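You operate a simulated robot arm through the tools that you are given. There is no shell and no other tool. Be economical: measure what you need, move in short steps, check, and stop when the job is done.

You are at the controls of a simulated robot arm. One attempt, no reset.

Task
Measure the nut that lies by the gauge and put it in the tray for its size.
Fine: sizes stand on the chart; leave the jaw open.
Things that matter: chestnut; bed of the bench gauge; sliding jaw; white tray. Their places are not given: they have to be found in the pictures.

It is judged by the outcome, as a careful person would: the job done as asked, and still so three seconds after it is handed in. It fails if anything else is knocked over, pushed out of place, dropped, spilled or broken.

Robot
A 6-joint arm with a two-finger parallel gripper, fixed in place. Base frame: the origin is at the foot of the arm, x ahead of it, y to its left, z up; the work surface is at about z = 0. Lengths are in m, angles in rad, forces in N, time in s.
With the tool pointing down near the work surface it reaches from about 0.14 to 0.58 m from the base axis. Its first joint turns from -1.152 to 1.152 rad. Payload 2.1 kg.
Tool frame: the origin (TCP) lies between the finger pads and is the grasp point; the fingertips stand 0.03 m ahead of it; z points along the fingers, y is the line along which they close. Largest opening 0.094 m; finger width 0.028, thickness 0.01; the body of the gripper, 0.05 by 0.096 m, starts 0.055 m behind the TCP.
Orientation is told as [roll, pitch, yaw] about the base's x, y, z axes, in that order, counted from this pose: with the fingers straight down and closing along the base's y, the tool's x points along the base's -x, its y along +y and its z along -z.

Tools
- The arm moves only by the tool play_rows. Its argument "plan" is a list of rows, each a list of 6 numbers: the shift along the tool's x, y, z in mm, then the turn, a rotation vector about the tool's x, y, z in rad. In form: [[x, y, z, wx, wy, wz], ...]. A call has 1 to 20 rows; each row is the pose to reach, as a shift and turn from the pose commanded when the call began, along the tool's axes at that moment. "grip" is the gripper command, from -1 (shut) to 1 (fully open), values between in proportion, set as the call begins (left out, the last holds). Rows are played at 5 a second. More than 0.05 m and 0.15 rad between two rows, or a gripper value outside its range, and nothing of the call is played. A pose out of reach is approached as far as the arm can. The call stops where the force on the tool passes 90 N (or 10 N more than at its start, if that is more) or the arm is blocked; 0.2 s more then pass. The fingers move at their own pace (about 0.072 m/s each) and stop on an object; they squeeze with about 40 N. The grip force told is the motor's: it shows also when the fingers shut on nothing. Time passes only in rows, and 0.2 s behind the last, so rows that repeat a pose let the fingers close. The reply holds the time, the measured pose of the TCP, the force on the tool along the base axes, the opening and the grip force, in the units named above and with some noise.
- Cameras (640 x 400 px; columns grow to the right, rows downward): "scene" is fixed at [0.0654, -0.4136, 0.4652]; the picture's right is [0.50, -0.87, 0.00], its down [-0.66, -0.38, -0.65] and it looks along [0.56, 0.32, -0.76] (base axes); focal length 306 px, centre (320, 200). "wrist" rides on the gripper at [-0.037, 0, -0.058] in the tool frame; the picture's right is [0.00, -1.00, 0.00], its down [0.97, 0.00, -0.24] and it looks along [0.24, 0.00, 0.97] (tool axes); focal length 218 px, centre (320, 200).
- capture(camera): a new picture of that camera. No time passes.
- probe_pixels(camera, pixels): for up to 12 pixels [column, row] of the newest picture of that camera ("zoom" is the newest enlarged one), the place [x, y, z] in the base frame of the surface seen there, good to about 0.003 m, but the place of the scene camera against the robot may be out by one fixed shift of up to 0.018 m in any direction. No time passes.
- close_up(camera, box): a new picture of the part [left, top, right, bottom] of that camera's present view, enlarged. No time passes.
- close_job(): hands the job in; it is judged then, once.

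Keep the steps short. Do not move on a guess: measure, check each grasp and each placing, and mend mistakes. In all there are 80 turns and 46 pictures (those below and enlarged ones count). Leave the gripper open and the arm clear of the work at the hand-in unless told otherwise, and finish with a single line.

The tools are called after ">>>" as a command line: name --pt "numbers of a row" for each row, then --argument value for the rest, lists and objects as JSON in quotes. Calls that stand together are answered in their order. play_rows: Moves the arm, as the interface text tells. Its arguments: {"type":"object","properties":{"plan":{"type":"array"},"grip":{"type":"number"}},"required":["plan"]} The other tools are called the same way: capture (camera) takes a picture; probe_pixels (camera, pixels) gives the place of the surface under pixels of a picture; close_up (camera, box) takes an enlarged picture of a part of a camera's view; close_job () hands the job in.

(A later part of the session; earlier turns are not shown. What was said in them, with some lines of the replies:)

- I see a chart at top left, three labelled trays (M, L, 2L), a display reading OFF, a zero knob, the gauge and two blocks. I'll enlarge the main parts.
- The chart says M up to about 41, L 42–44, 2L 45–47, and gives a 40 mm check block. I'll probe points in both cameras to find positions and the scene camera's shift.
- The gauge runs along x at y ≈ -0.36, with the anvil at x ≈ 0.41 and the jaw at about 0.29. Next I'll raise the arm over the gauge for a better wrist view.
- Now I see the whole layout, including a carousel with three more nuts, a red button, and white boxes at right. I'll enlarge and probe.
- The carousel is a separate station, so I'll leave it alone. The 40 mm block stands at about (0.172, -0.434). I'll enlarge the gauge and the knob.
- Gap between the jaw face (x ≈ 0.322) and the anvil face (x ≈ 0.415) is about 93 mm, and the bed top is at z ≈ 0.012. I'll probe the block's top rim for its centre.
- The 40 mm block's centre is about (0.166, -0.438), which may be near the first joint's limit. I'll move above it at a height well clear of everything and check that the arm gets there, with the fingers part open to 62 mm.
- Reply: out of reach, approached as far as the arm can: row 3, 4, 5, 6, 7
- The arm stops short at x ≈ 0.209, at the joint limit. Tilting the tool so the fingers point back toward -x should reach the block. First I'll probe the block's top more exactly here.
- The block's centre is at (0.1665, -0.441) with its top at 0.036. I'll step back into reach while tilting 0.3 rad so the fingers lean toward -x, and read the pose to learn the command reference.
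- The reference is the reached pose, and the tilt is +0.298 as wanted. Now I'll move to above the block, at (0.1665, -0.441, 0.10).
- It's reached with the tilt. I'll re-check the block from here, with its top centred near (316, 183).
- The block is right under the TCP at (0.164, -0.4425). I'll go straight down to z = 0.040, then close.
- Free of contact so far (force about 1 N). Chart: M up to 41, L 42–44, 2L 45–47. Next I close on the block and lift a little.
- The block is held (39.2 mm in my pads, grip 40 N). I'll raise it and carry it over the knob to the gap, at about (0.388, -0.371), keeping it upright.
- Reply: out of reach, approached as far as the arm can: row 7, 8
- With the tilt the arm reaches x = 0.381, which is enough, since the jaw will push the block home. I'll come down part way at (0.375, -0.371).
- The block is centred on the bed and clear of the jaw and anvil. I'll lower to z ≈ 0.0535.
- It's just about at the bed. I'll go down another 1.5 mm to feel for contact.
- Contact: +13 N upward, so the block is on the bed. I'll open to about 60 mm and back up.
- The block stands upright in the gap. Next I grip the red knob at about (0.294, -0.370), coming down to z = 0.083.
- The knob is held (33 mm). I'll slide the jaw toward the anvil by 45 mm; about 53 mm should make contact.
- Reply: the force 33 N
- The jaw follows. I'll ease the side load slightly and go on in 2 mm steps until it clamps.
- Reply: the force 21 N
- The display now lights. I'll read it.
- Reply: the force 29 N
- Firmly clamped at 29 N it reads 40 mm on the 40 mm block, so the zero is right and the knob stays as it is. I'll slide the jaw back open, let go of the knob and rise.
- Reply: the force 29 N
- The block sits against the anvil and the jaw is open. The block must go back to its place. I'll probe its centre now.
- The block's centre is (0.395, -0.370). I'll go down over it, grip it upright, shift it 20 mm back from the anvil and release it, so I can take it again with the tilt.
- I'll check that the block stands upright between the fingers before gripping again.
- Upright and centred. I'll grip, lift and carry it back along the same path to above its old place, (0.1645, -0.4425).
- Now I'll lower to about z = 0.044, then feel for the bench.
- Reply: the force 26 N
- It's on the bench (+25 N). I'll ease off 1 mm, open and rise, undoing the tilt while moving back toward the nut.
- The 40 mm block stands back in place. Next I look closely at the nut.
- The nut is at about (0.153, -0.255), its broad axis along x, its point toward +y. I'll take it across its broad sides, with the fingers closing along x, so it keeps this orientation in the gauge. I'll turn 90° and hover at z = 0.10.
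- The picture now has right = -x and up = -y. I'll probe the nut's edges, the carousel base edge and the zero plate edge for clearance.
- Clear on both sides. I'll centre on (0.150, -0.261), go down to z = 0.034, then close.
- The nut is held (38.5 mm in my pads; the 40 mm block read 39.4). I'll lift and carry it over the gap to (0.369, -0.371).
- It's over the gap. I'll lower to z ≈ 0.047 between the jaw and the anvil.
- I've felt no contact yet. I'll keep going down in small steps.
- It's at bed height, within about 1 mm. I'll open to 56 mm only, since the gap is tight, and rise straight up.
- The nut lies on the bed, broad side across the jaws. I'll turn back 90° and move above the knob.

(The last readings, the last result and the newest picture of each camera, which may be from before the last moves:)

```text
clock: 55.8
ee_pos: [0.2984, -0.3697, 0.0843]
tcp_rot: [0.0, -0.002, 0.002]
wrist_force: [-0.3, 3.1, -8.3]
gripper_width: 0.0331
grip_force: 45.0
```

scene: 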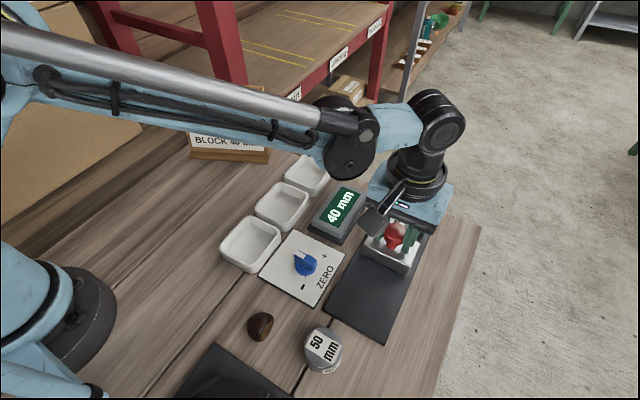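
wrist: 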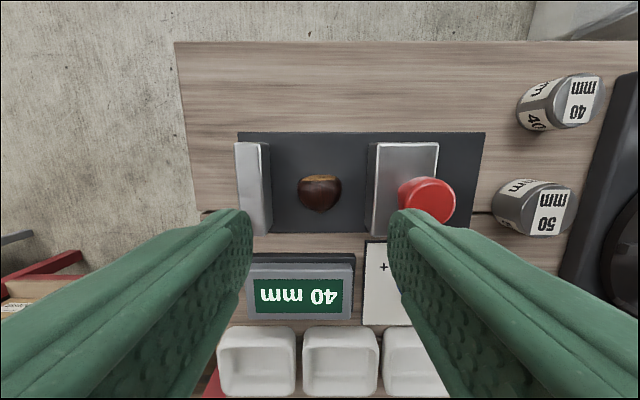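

The knob is held with little side load. I'll slide the jaw forward 44 mm, watching the force.

>>> play_rows --pt "-8 0 0 0 0 0" --pt "-16 0 0 0 0 0" --pt "-24 0 0 0 0 0" --pt "-32 0 0 0 0 0" --pt "-38 0 0 0 0 0" --pt "-44 0 0 0 0 0" --pt "-44 0 0 0 0 0"

>>> play_rows --pt "-1.5 0 0 0 0 0" --pt "-3 0 0 0 0 0" --pt "-3 0 0 0 0 0"

>>> close_up --camera "scene" --box '[280, 160, 440, 310]'

```text
clock: 57.4
ee_pos: [0.3421, -0.3713, 0.0848]
tcp_rot: [0.007, 0.001, 0.004]
wrist_force: [-0.9, 26.8, -12.2]
gripper_width: 0.0333
grip_force: 45.1
```

```text
clock: 58.2
ee_pos: [0.3443, -0.3696, 0.0852]
tcp_rot: [0.005, 0.0, 0.003]
wrist_force: [-0.4, 26.8, -9.9]
gripper_width: 0.033
grip_force: 44.7
```

```text
2.67 times, centred on (360, 235) of scene
```

zoom: 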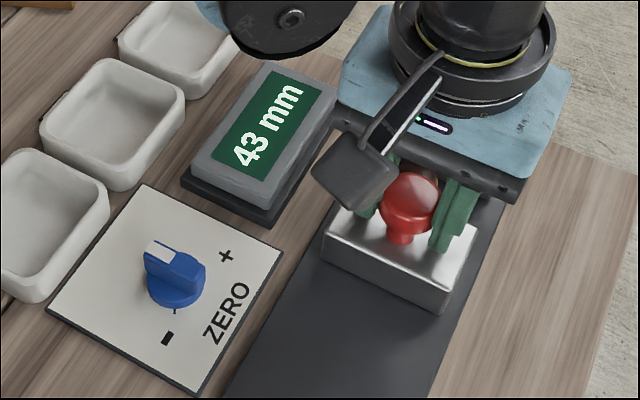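

It shows 43 mm, but there's no clamping force along x yet, so the jaw is probably still travelling. I'll continue in 1 mm steps and ease the side load.

>>> play_rows --pt "-1 0.9 0 0 0 0" --pt "-2 0.9 0 0 0 0" --pt "-3 0.9 0 0 0 0" --pt "-3 0.9 0 0 0 0"

>>> close_up --camera "scene" --box '[280, 160, 440, 310]'

```text
clock: 59.2
ee_pos: [0.3465, -0.3708, 0.0849]
tcp_rot: [0.004, 0.001, 0.001]
wrist_force: [-0.2, 21.5, 6.4]
gripper_width: 0.0329
grip_force: 45.7
```

```text
2.67 times, centred on (360, 235) of scene
```

zoom: 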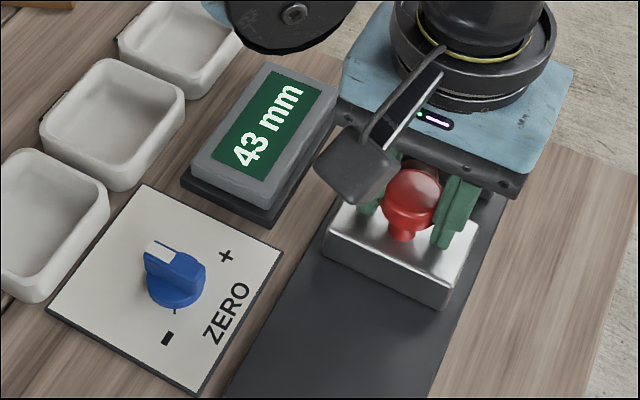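

It still reads 43 with no clamping force. I'll push on in 1 mm steps.

>>> play_rows --pt "-1 0.7 0 0 0 0" --pt "-2 0.7 0 0 0 0" --pt "-2 0.7 0 0 0 0"

>>> close_up --camera "scene" --box '[300, 175, 380, 225]'

```text
clock: 60.0
ee_pos: [0.3474, -0.371, 0.085]
tcp_rot: [0.003, 0.002, -0.001]
wrist_force: [-11.8, 18.2, 0.4]
gripper_width: 0.0331
grip_force: 44.4
```

```text
8.00 times, centred on (340, 200) of scene
```

zoom: 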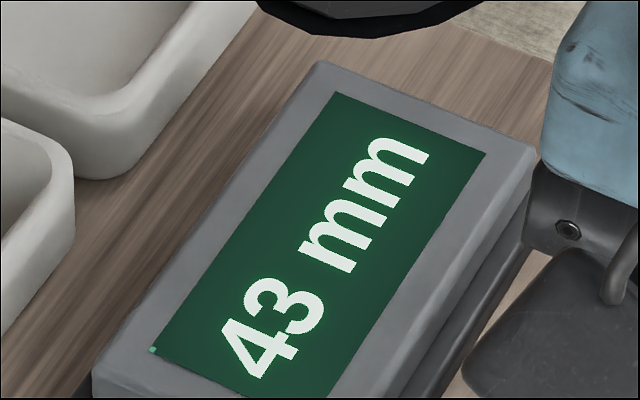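

Clamping begins (12 N) and it reads 43. My own pads suggested a smaller width, so I won't trust this yet. I'll clamp more firmly, as I did with the block, and read again.

>>> play_rows --pt "-1 0.7 0 0 0 0" --pt "-2 0.7 0 0 0 0" --pt "-2 0.7 0 0 0 0" --pt "-2 0.7 0 0 0 0"

>>> close_up --camera "scene" --box '[280, 160, 440, 310]'

```text
clock: 61.0
ee_pos: [0.3491, -0.3701, 0.0847]
tcp_rot: [0.001, 0.005, -0.003]
wrist_force: [-28.7, -3.4, -0.8]
gripper_width: 0.0329
grip_force: 44.7
```

```text
2.67 times, centred on (360, 235) of scene
```

zoom: 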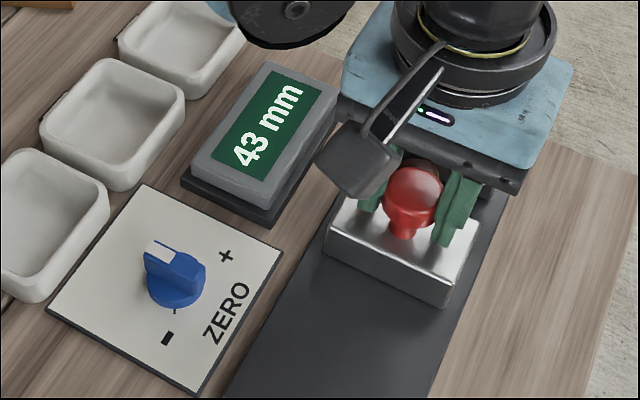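

Firmly clamped at 29 N it reads a steady 43 mm. I'll check this independently by letting go of the knob, with the jaw still on the nut, and viewing the gap from above.

>>> play_rows --pt "1 -0.7 0 0 0 0" --pt "1 -0.7 0 0 0 0" --pt "1 -0.7 0 0 0 0" --pt "1 -0.7 -35 0 0 0" --pt "1 -0.7 -75 0 0 0" --pt "1 -0.7 -75 0 0 0" --grip 0.3

>>> close_up --camera "wrist" --box '[240, 100, 400, 300]'

```text
clock: 62.4
ee_pos: [0.3483, -0.3694, 0.1574]
tcp_rot: [0.001, -0.003, 0.003]
wrist_force: [0.5, 0.7, 0.1]
gripper_width: 0.061
grip_force: 0.0
```

```text
2.00 times, centred on (320, 200) of wrist
```

zoom: 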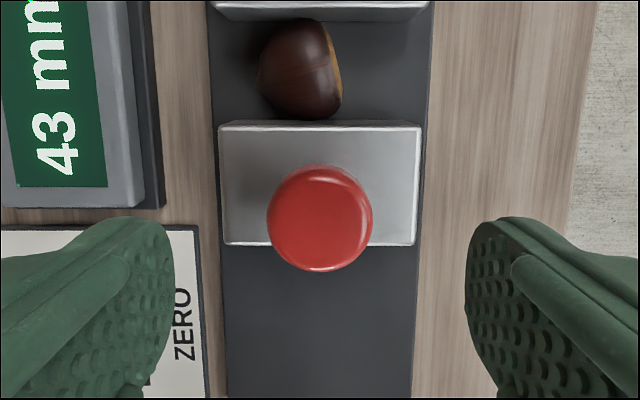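

I can see the nut between the faces. I'll enlarge that and probe both edges for the gap.

>>> close_up --camera "wrist" --box '[270, 85, 380, 175]'

>>> probe_pixels --camera "wrist" --pixels '[[290, 158], [290, 161], [290, 162], [290, 164], [290, 98], [290, 101], [290, 103], [290, 105], [290, 108], [290, 112]]'

```text
4.44 times, centred on (325, 130) of wrist
```

zoom: 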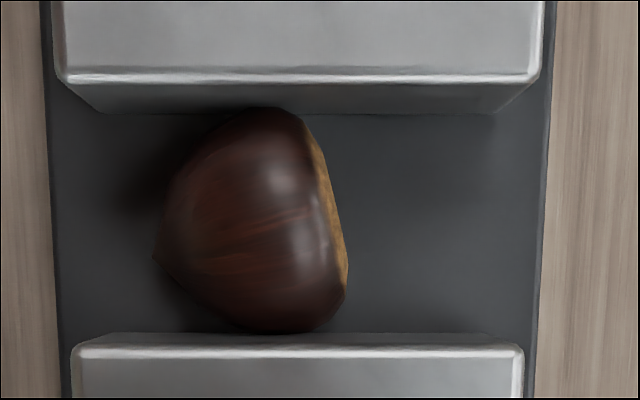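

```text
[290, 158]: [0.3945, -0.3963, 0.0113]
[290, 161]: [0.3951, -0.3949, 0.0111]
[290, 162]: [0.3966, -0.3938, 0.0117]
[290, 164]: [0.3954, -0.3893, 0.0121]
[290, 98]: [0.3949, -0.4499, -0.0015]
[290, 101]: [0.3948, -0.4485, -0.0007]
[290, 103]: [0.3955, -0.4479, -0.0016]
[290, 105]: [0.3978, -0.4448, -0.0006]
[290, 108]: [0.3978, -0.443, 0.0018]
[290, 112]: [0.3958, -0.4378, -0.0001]
```

The gap by eye is about 41 ±1 mm and the nut has turned slightly, so this is close to the M/L limit. I'll repeat the measurement: grip the knob, back off 15 mm, advance in one smooth motion and compare the reading.

>>> play_rows --pt "0 -1 30 0 0 0" --pt "0 -1 60 0 0 0" --pt "0 -1 74 0 0 0" --pt "0 -1 74 0 0 0"

>>> play_rows --pt "0 0 0 0 0 0" --pt "0 0 0 0 0 0" --pt "0 0 0 0 0 0" --pt "5 0 0 0 0 0" --pt "10 0 0 0 0 0" --pt "15 0 0 0 0 0" --pt "15 0 0 0 0 0" --grip -1

>>> play_rows --pt "-2 0 0 0 0 0" --pt "-4 0 0 0 0 0" --pt "-6 0 0 0 0 0" --pt "-8 0 0 0 0 0" --pt "-10 0 0 0 0 0" --pt "-12 0 0 0 0 0" --pt "-14 0 0 0 0 0" --pt "-16 0 0 0 0 0" --pt "-17 0 0 0 0 0" --pt "-17 0 0 0 0 0"

>>> close_up --camera "scene" --box '[280, 160, 440, 310]'

```text
clock: 63.4
ee_pos: [0.3494, -0.3707, 0.0836]
tcp_rot: [0.001, -0.002, 0.002]
wrist_force: [0.2, 0.1, -0.3]
gripper_width: 0.061
grip_force: 0.0
```

```text
clock: 65.0
ee_pos: [0.334, -0.3695, 0.084]
tcp_rot: [0.002, -0.002, 0.002]
wrist_force: [1.8, 8.5, -29.3]
gripper_width: 0.0332
grip_force: 45.1
```

```text
clock: 67.2
ee_pos: [0.3496, -0.3703, 0.0857]
tcp_rot: [0.005, 0.005, 0.001]
wrist_force: [-18.6, 17.7, -11.1]
gripper_width: 0.033
grip_force: 45.2
```

```text
2.67 times, centred on (360, 235) of scene
```

zoom: 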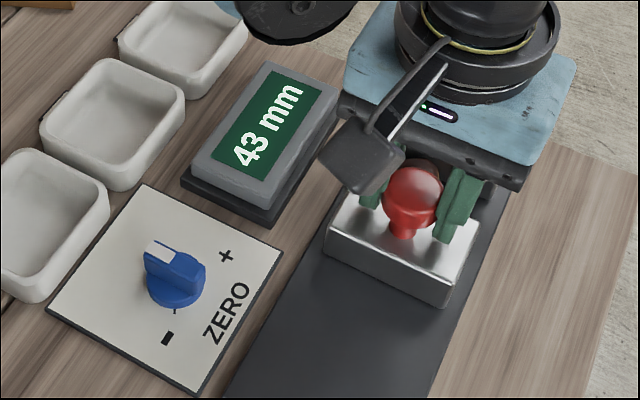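

Repeated under clamp it reads 43 mm again, and the same gauge read 40 on the 40 mm block. So the nut is L (42–44). I'll open the jaw fully to its first place and rise.

>>> play_rows --pt "5 0.5 0 0 0 0" --pt "13 0.5 0 0 0 0" --pt "21 0.5 0 0 0 0" --pt "29 0.5 0 0 0 0" --pt "37 0.5 0 0 0 0" --pt "45 0.5 0 0 0 0" --pt "52 0.5 0 0 0 0" --pt "52 0.5 0 0 0 0"

>>> play_rows --pt "0 0 0 0 0 0" --pt "0 0 0 0 0 0" --pt "0 0 -35 0 0 0" --pt "0 0 -75 0 0 0" --pt "-40 0 -75 0 0 0" --pt "-78 0 -75 0 0 0" --pt "-78 0 -75 0 0 0" --grip 0.3

>>> capture --camera "wrist"

```text
clock: 69.0
ee_pos: [0.2999, -0.3699, 0.0864]
tcp_rot: [0.0, -0.002, 0.002]
wrist_force: [0.7, 4.3, 6.5]
gripper_width: 0.0329
grip_force: 44.5
```

```text
clock: 70.6
ee_pos: [0.3799, -0.3676, 0.1622]
tcp_rot: [0.002, -0.001, 0.001]
wrist_force: [-0.6, 0.0, -0.2]
gripper_width: 0.061
grip_force: 0.1
```

```text
5 pictures are left
```

wrist: 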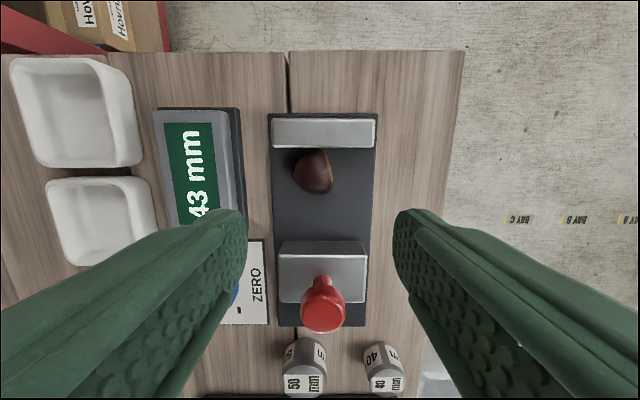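

The nut rests by the anvil. The jaw is open and the blocks are in place. I'll probe the nut.

>>> probe_pixels --camera "wrist" --pixels '[[313, 171], [296, 178], [294, 180], [329, 172], [331, 175], [312, 152], [318, 192], [385, 365], [320, 300], [92, 225], [75, 110]]'

```text
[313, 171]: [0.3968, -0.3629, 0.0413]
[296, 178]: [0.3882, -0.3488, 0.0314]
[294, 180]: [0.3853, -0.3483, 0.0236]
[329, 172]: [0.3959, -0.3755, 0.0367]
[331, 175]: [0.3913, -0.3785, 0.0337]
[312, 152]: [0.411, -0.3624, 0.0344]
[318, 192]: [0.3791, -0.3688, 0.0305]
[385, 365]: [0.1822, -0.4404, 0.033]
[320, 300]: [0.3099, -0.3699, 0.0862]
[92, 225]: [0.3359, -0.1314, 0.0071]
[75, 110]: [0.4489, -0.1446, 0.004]
```

The nut's point is at about (0.386, -0.346) and its flat base at (0.393, -0.379). I'll grip it tip to base at (0.391, -0.3625), turned 0.12 rad, with a 50 mm opening to clear the anvil.

>>> play_rows --pt "-11 5 20 0 0 -0.12" --pt "-11 5 55 0 0 -0.12" --pt "-11 5 85 0 0 -0.12" --pt "-11 5 105 0 0 -0.12" --pt "-11 5 115 0 0 -0.12" --pt "-11 5 115 0 0 -0.12" --grip 0.07

>>> play_rows --pt "0 0 0 0 0 0" --pt "0 0 0 0 0 0" --pt "0 0 0 0 0 0" --pt "0 0 0 0 0 0" --grip -1

>>> play_rows --pt "0 0 -10 0 0 0" --pt "0 0 -20 0 0 0" --pt "0 0 -20 0 0 0"

>>> capture --camera "wrist"

```text
clock: 72.0
ee_pos: [0.3898, -0.3648, 0.0467]
tcp_rot: [0.002, -0.002, 0.121]
wrist_force: [0.1, -0.4, 0.2]
gripper_width: 0.0504
grip_force: 0.0
```

```text
clock: 73.0
ee_pos: [0.3881, -0.3647, 0.045]
tcp_rot: [0.002, -0.001, 0.124]
wrist_force: [0.6, 0.3, 0.1]
gripper_width: 0.0342
grip_force: 40.1
```

```text
clock: 73.8
ee_pos: [0.3884, -0.3664, 0.0656]
tcp_rot: [0.001, -0.004, 0.122]
wrist_force: [-0.5, 0.9, -0.5]
gripper_width: 0.0342
grip_force: 40.3
```

```text
4 pictures are left
```

wrist: 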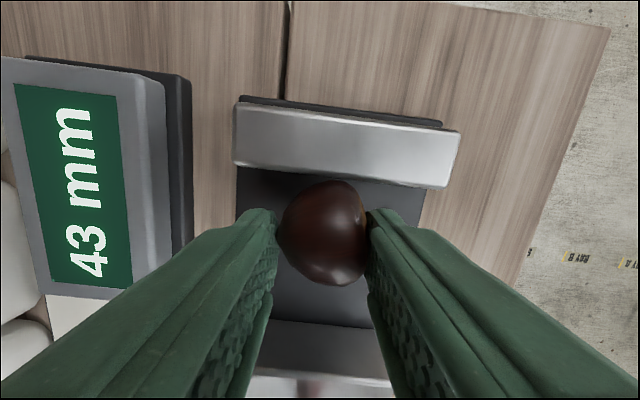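

The nut is securely held (34 mm). I'll lift and carry it above the L tray (the middle one, with the L label beside it), at (0.3435, -0.166), and straighten the turn.

>>> play_rows --pt "0 0 -40 0 0 0" --pt "0 0 -75 0 0 0" --pt "4 40 -75 0 0 0.03" --pt "8 80 -75 0 0 0.06" --pt "12 120 -75 0 0 0.09" --pt "16.5 162 -75 0 0 0.12" --pt "20.7 203.5 -75 0 0 0.12" --pt "20.7 203.5 -75 0 0 0.12"

>>> capture --camera "wrist"

>>> probe_pixels --camera "wrist" --pixels '[[270, 180], [280, 150], [320, 150], [360, 150], [320, 130], [320, 140], [250, 170], [390, 170], [320, 170], [385, 190], [255, 190]]'

```text
clock: 75.6
ee_pos: [0.345, -0.1663, 0.1419]
tcp_rot: [0.003, -0.002, 0.002]
wrist_force: [1.5, -0.2, -0.6]
gripper_width: 0.034
grip_force: 40.3
```

```text
3 pictures are left
```

wrist: 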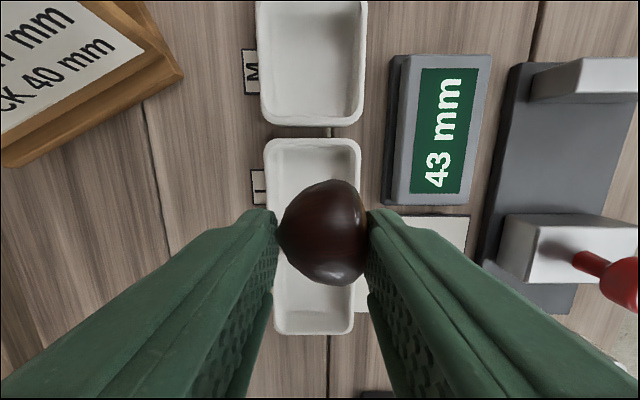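

```text
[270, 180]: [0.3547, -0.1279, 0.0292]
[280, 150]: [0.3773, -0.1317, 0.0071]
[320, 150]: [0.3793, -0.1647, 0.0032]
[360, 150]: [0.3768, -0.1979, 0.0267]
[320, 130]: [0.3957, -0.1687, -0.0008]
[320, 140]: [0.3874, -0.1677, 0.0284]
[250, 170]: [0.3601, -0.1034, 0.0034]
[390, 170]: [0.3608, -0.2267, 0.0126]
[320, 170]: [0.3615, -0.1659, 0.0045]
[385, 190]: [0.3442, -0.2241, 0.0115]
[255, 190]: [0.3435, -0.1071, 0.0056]
```

The nut is over the L tray, with rim z ≈ 0.029 and inner width about 66 mm. I'll shift 2 mm to y = -0.164 and lower to z ≈ 0.040.

>>> play_rows --pt "1 2.3 30 0 0 0" --pt "1 2.3 60 0 0 0" --pt "1 2.3 85 0 0 0" --pt "1 2.3 102 0 0 0" --pt "1 2.3 102 0 0 0"

>>> play_rows --pt "0 0 1 0 0 0" --pt "0 0 2 0 0 0" --pt "0 0 2 0 0 0"

```text
clock: 76.8
ee_pos: [0.3423, -0.1635, 0.0384]
tcp_rot: [0.001, -0.001, 0.002]
wrist_force: [0.5, 1.1, 0.0]
gripper_width: 0.034
grip_force: 39.8
```

```text
clock: 77.6
ee_pos: [0.3429, -0.1618, 0.0372]
tcp_rot: [0.001, -0.001, 0.003]
wrist_force: [3.4, 1.8, 29.2]
gripper_width: 0.0339
grip_force: 40.2
```

The nut is on the tray floor (+29 N). I'll ease up 1.5 mm, open only to 42 mm inside the tray, then rise straight up and move clear.

>>> play_rows --pt "0 0 -1.5 0 0 0" --pt "0 0 -1.5 0 0 0" --pt "0 0 -1.5 0 0 0" --pt "0 0 -1.5 0 0 0" --grip -0.11

>>> play_rows --pt "0 0 -15 0 0 0" --pt "0 0 -40 0 0 0" --pt "0 0 -80 0 0 0" --pt "0 0 -120 0 0 0" --pt "10 40 -150 0 0 0" --pt "20 80 -170 0 0 0" --pt "30 110 -170 0 0 0" --pt "30 110 -170 0 0 0"

>>> play_rows --pt "0 0 0 0 0 0" --pt "0 0 0 0 0 0" --pt "0 0 0 0 0 0" --grip 1

>>> capture --camera "scene"

```text
clock: 78.6
ee_pos: [0.3424, -0.1634, 0.039]
tcp_rot: [0.0, 0.0, 0.001]
wrist_force: [-4.4, 6.5, -3.8]
gripper_width: 0.0378
grip_force: 0.1
```

```text
refused: row 5 steps farther than a row can; nothing moved
```

```text
clock: 79.4
ee_pos: [0.3432, -0.1603, 0.039]
tcp_rot: [0.012, -0.001, 0.004]
wrist_force: [-6.1, 39.0, 12.6]
gripper_width: 0.0447
grip_force: 0.1
```

```text
2 pictures are left
```

scene: 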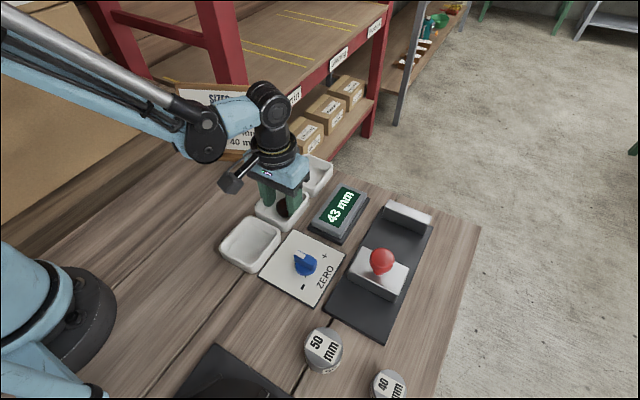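

My rise was refused because one step was too long, so the opening happened inside the tray and the fingers press its walls (39 N). I'll close back to 38 mm to relieve that.

>>> play_rows --pt "0 0 0 0 0 0" --pt "0 0 0 0 0 0" --grip -0.19

```text
clock: 80.0
ee_pos: [0.344, -0.1641, 0.0387]
tcp_rot: [0.0, -0.001, 0.001]
wrist_force: [-2.5, 9.9, -9.4]
gripper_width: 0.0361
grip_force: 0.1
```

There's still a light wall touch (10 N). I'll narrow slightly, shift 1 mm to +y and rise slowly a few mm.

>>> play_rows --pt "0 1 0 0 0 0" --pt "0 1 0 0 0 0" --pt "0 1 -2 0 0 0" --pt "0 1 -4 0 0 0" --pt "0 1 -4 0 0 0" --grip -0.23

```text
clock: 81.2
ee_pos: [0.3421, -0.1627, 0.0428]
tcp_rot: [0.001, -0.001, 0.002]
wrist_force: [0.2, -0.1, -0.8]
gripper_width: 0.0367
grip_force: 0.8
```

All forces are gone. I'll open slightly (40 mm) now that I'm higher, then rise in small steps.

>>> play_rows --pt "0 0 0 0 0 0" --pt "0 0 -3 0 0 0" --pt "0 0 -8 0 0 0" --pt "0 0 -25 0 0 0" --pt "0 0 -60 0 0 0" --pt "0 0 -100 0 0 0" --pt "0 0 -130 0 0 0" --pt "0 0 -130 0 0 0" --grip -0.15

>>> capture --camera "wrist"

>>> probe_pixels --camera "wrist" --pixels '[[320, 165], [320, 185], [285, 180], [355, 180], [320, 90], [320, 260]]'

```text
clock: 83.0
ee_pos: [0.3397, -0.1603, 0.1725]
tcp_rot: [0.001, -0.001, 0.001]
wrist_force: [0.6, -0.2, 0.0]
gripper_width: 0.0399
grip_force: 0.1
```

```text
1 pictures are left
```

wrist: 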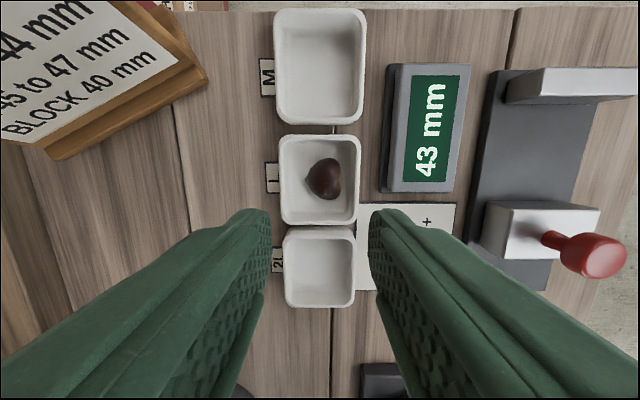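

```text
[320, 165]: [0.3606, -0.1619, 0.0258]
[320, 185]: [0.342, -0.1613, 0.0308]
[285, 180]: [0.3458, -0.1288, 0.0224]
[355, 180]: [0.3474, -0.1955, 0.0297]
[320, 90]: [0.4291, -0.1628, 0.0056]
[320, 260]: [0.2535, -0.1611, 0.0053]
```

The nut lies in the L tray, and the three trays are still in line (centres at columns 320, 320 and 319.5). The jaw is open and both blocks stand. I'll move clear and open the gripper.

>>> play_rows --pt "10 20 -20 0 0 0" --pt "20 45 -35 0 0 0" --pt "30 75 -40 0 0 0" --pt "40 100 -40 0 0 0" --pt "40 100 -40 0 0 0" --grip 1

>>> capture --camera "scene"

```text
clock: 84.2
ee_pos: [0.3008, -0.0621, 0.2115]
tcp_rot: [0.002, -0.002, 0.002]
wrist_force: [0.8, 0.8, 0.0]
gripper_width: 0.0937
grip_force: 0.1
```

```text
0 pictures are left
```

scene: 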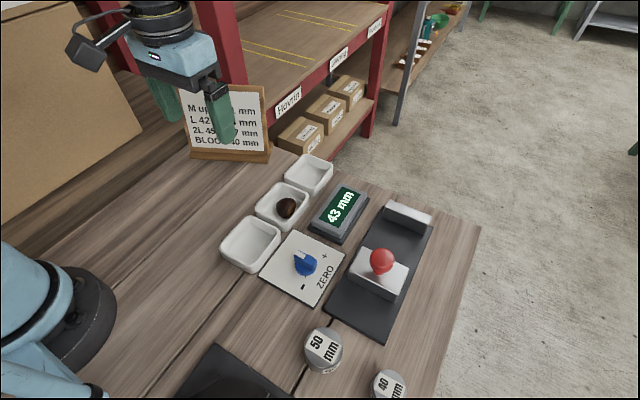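

Everything matches the starting picture, except that the nut is in the L tray. The jaw is open, the arm is clear and the gripper is open. I'm handing in.

>>> close_job

```text
The job is handed in.
```

The nut is in the L tray: the gauge read 43 mm twice (and 40 mm on the 40 mm block), though my rougher gripper and camera estimates came nearer 39–41 mm; the jaw is open, the block is back in its place, and the fingers briefly pressed the tray's walls without visibly moving it.
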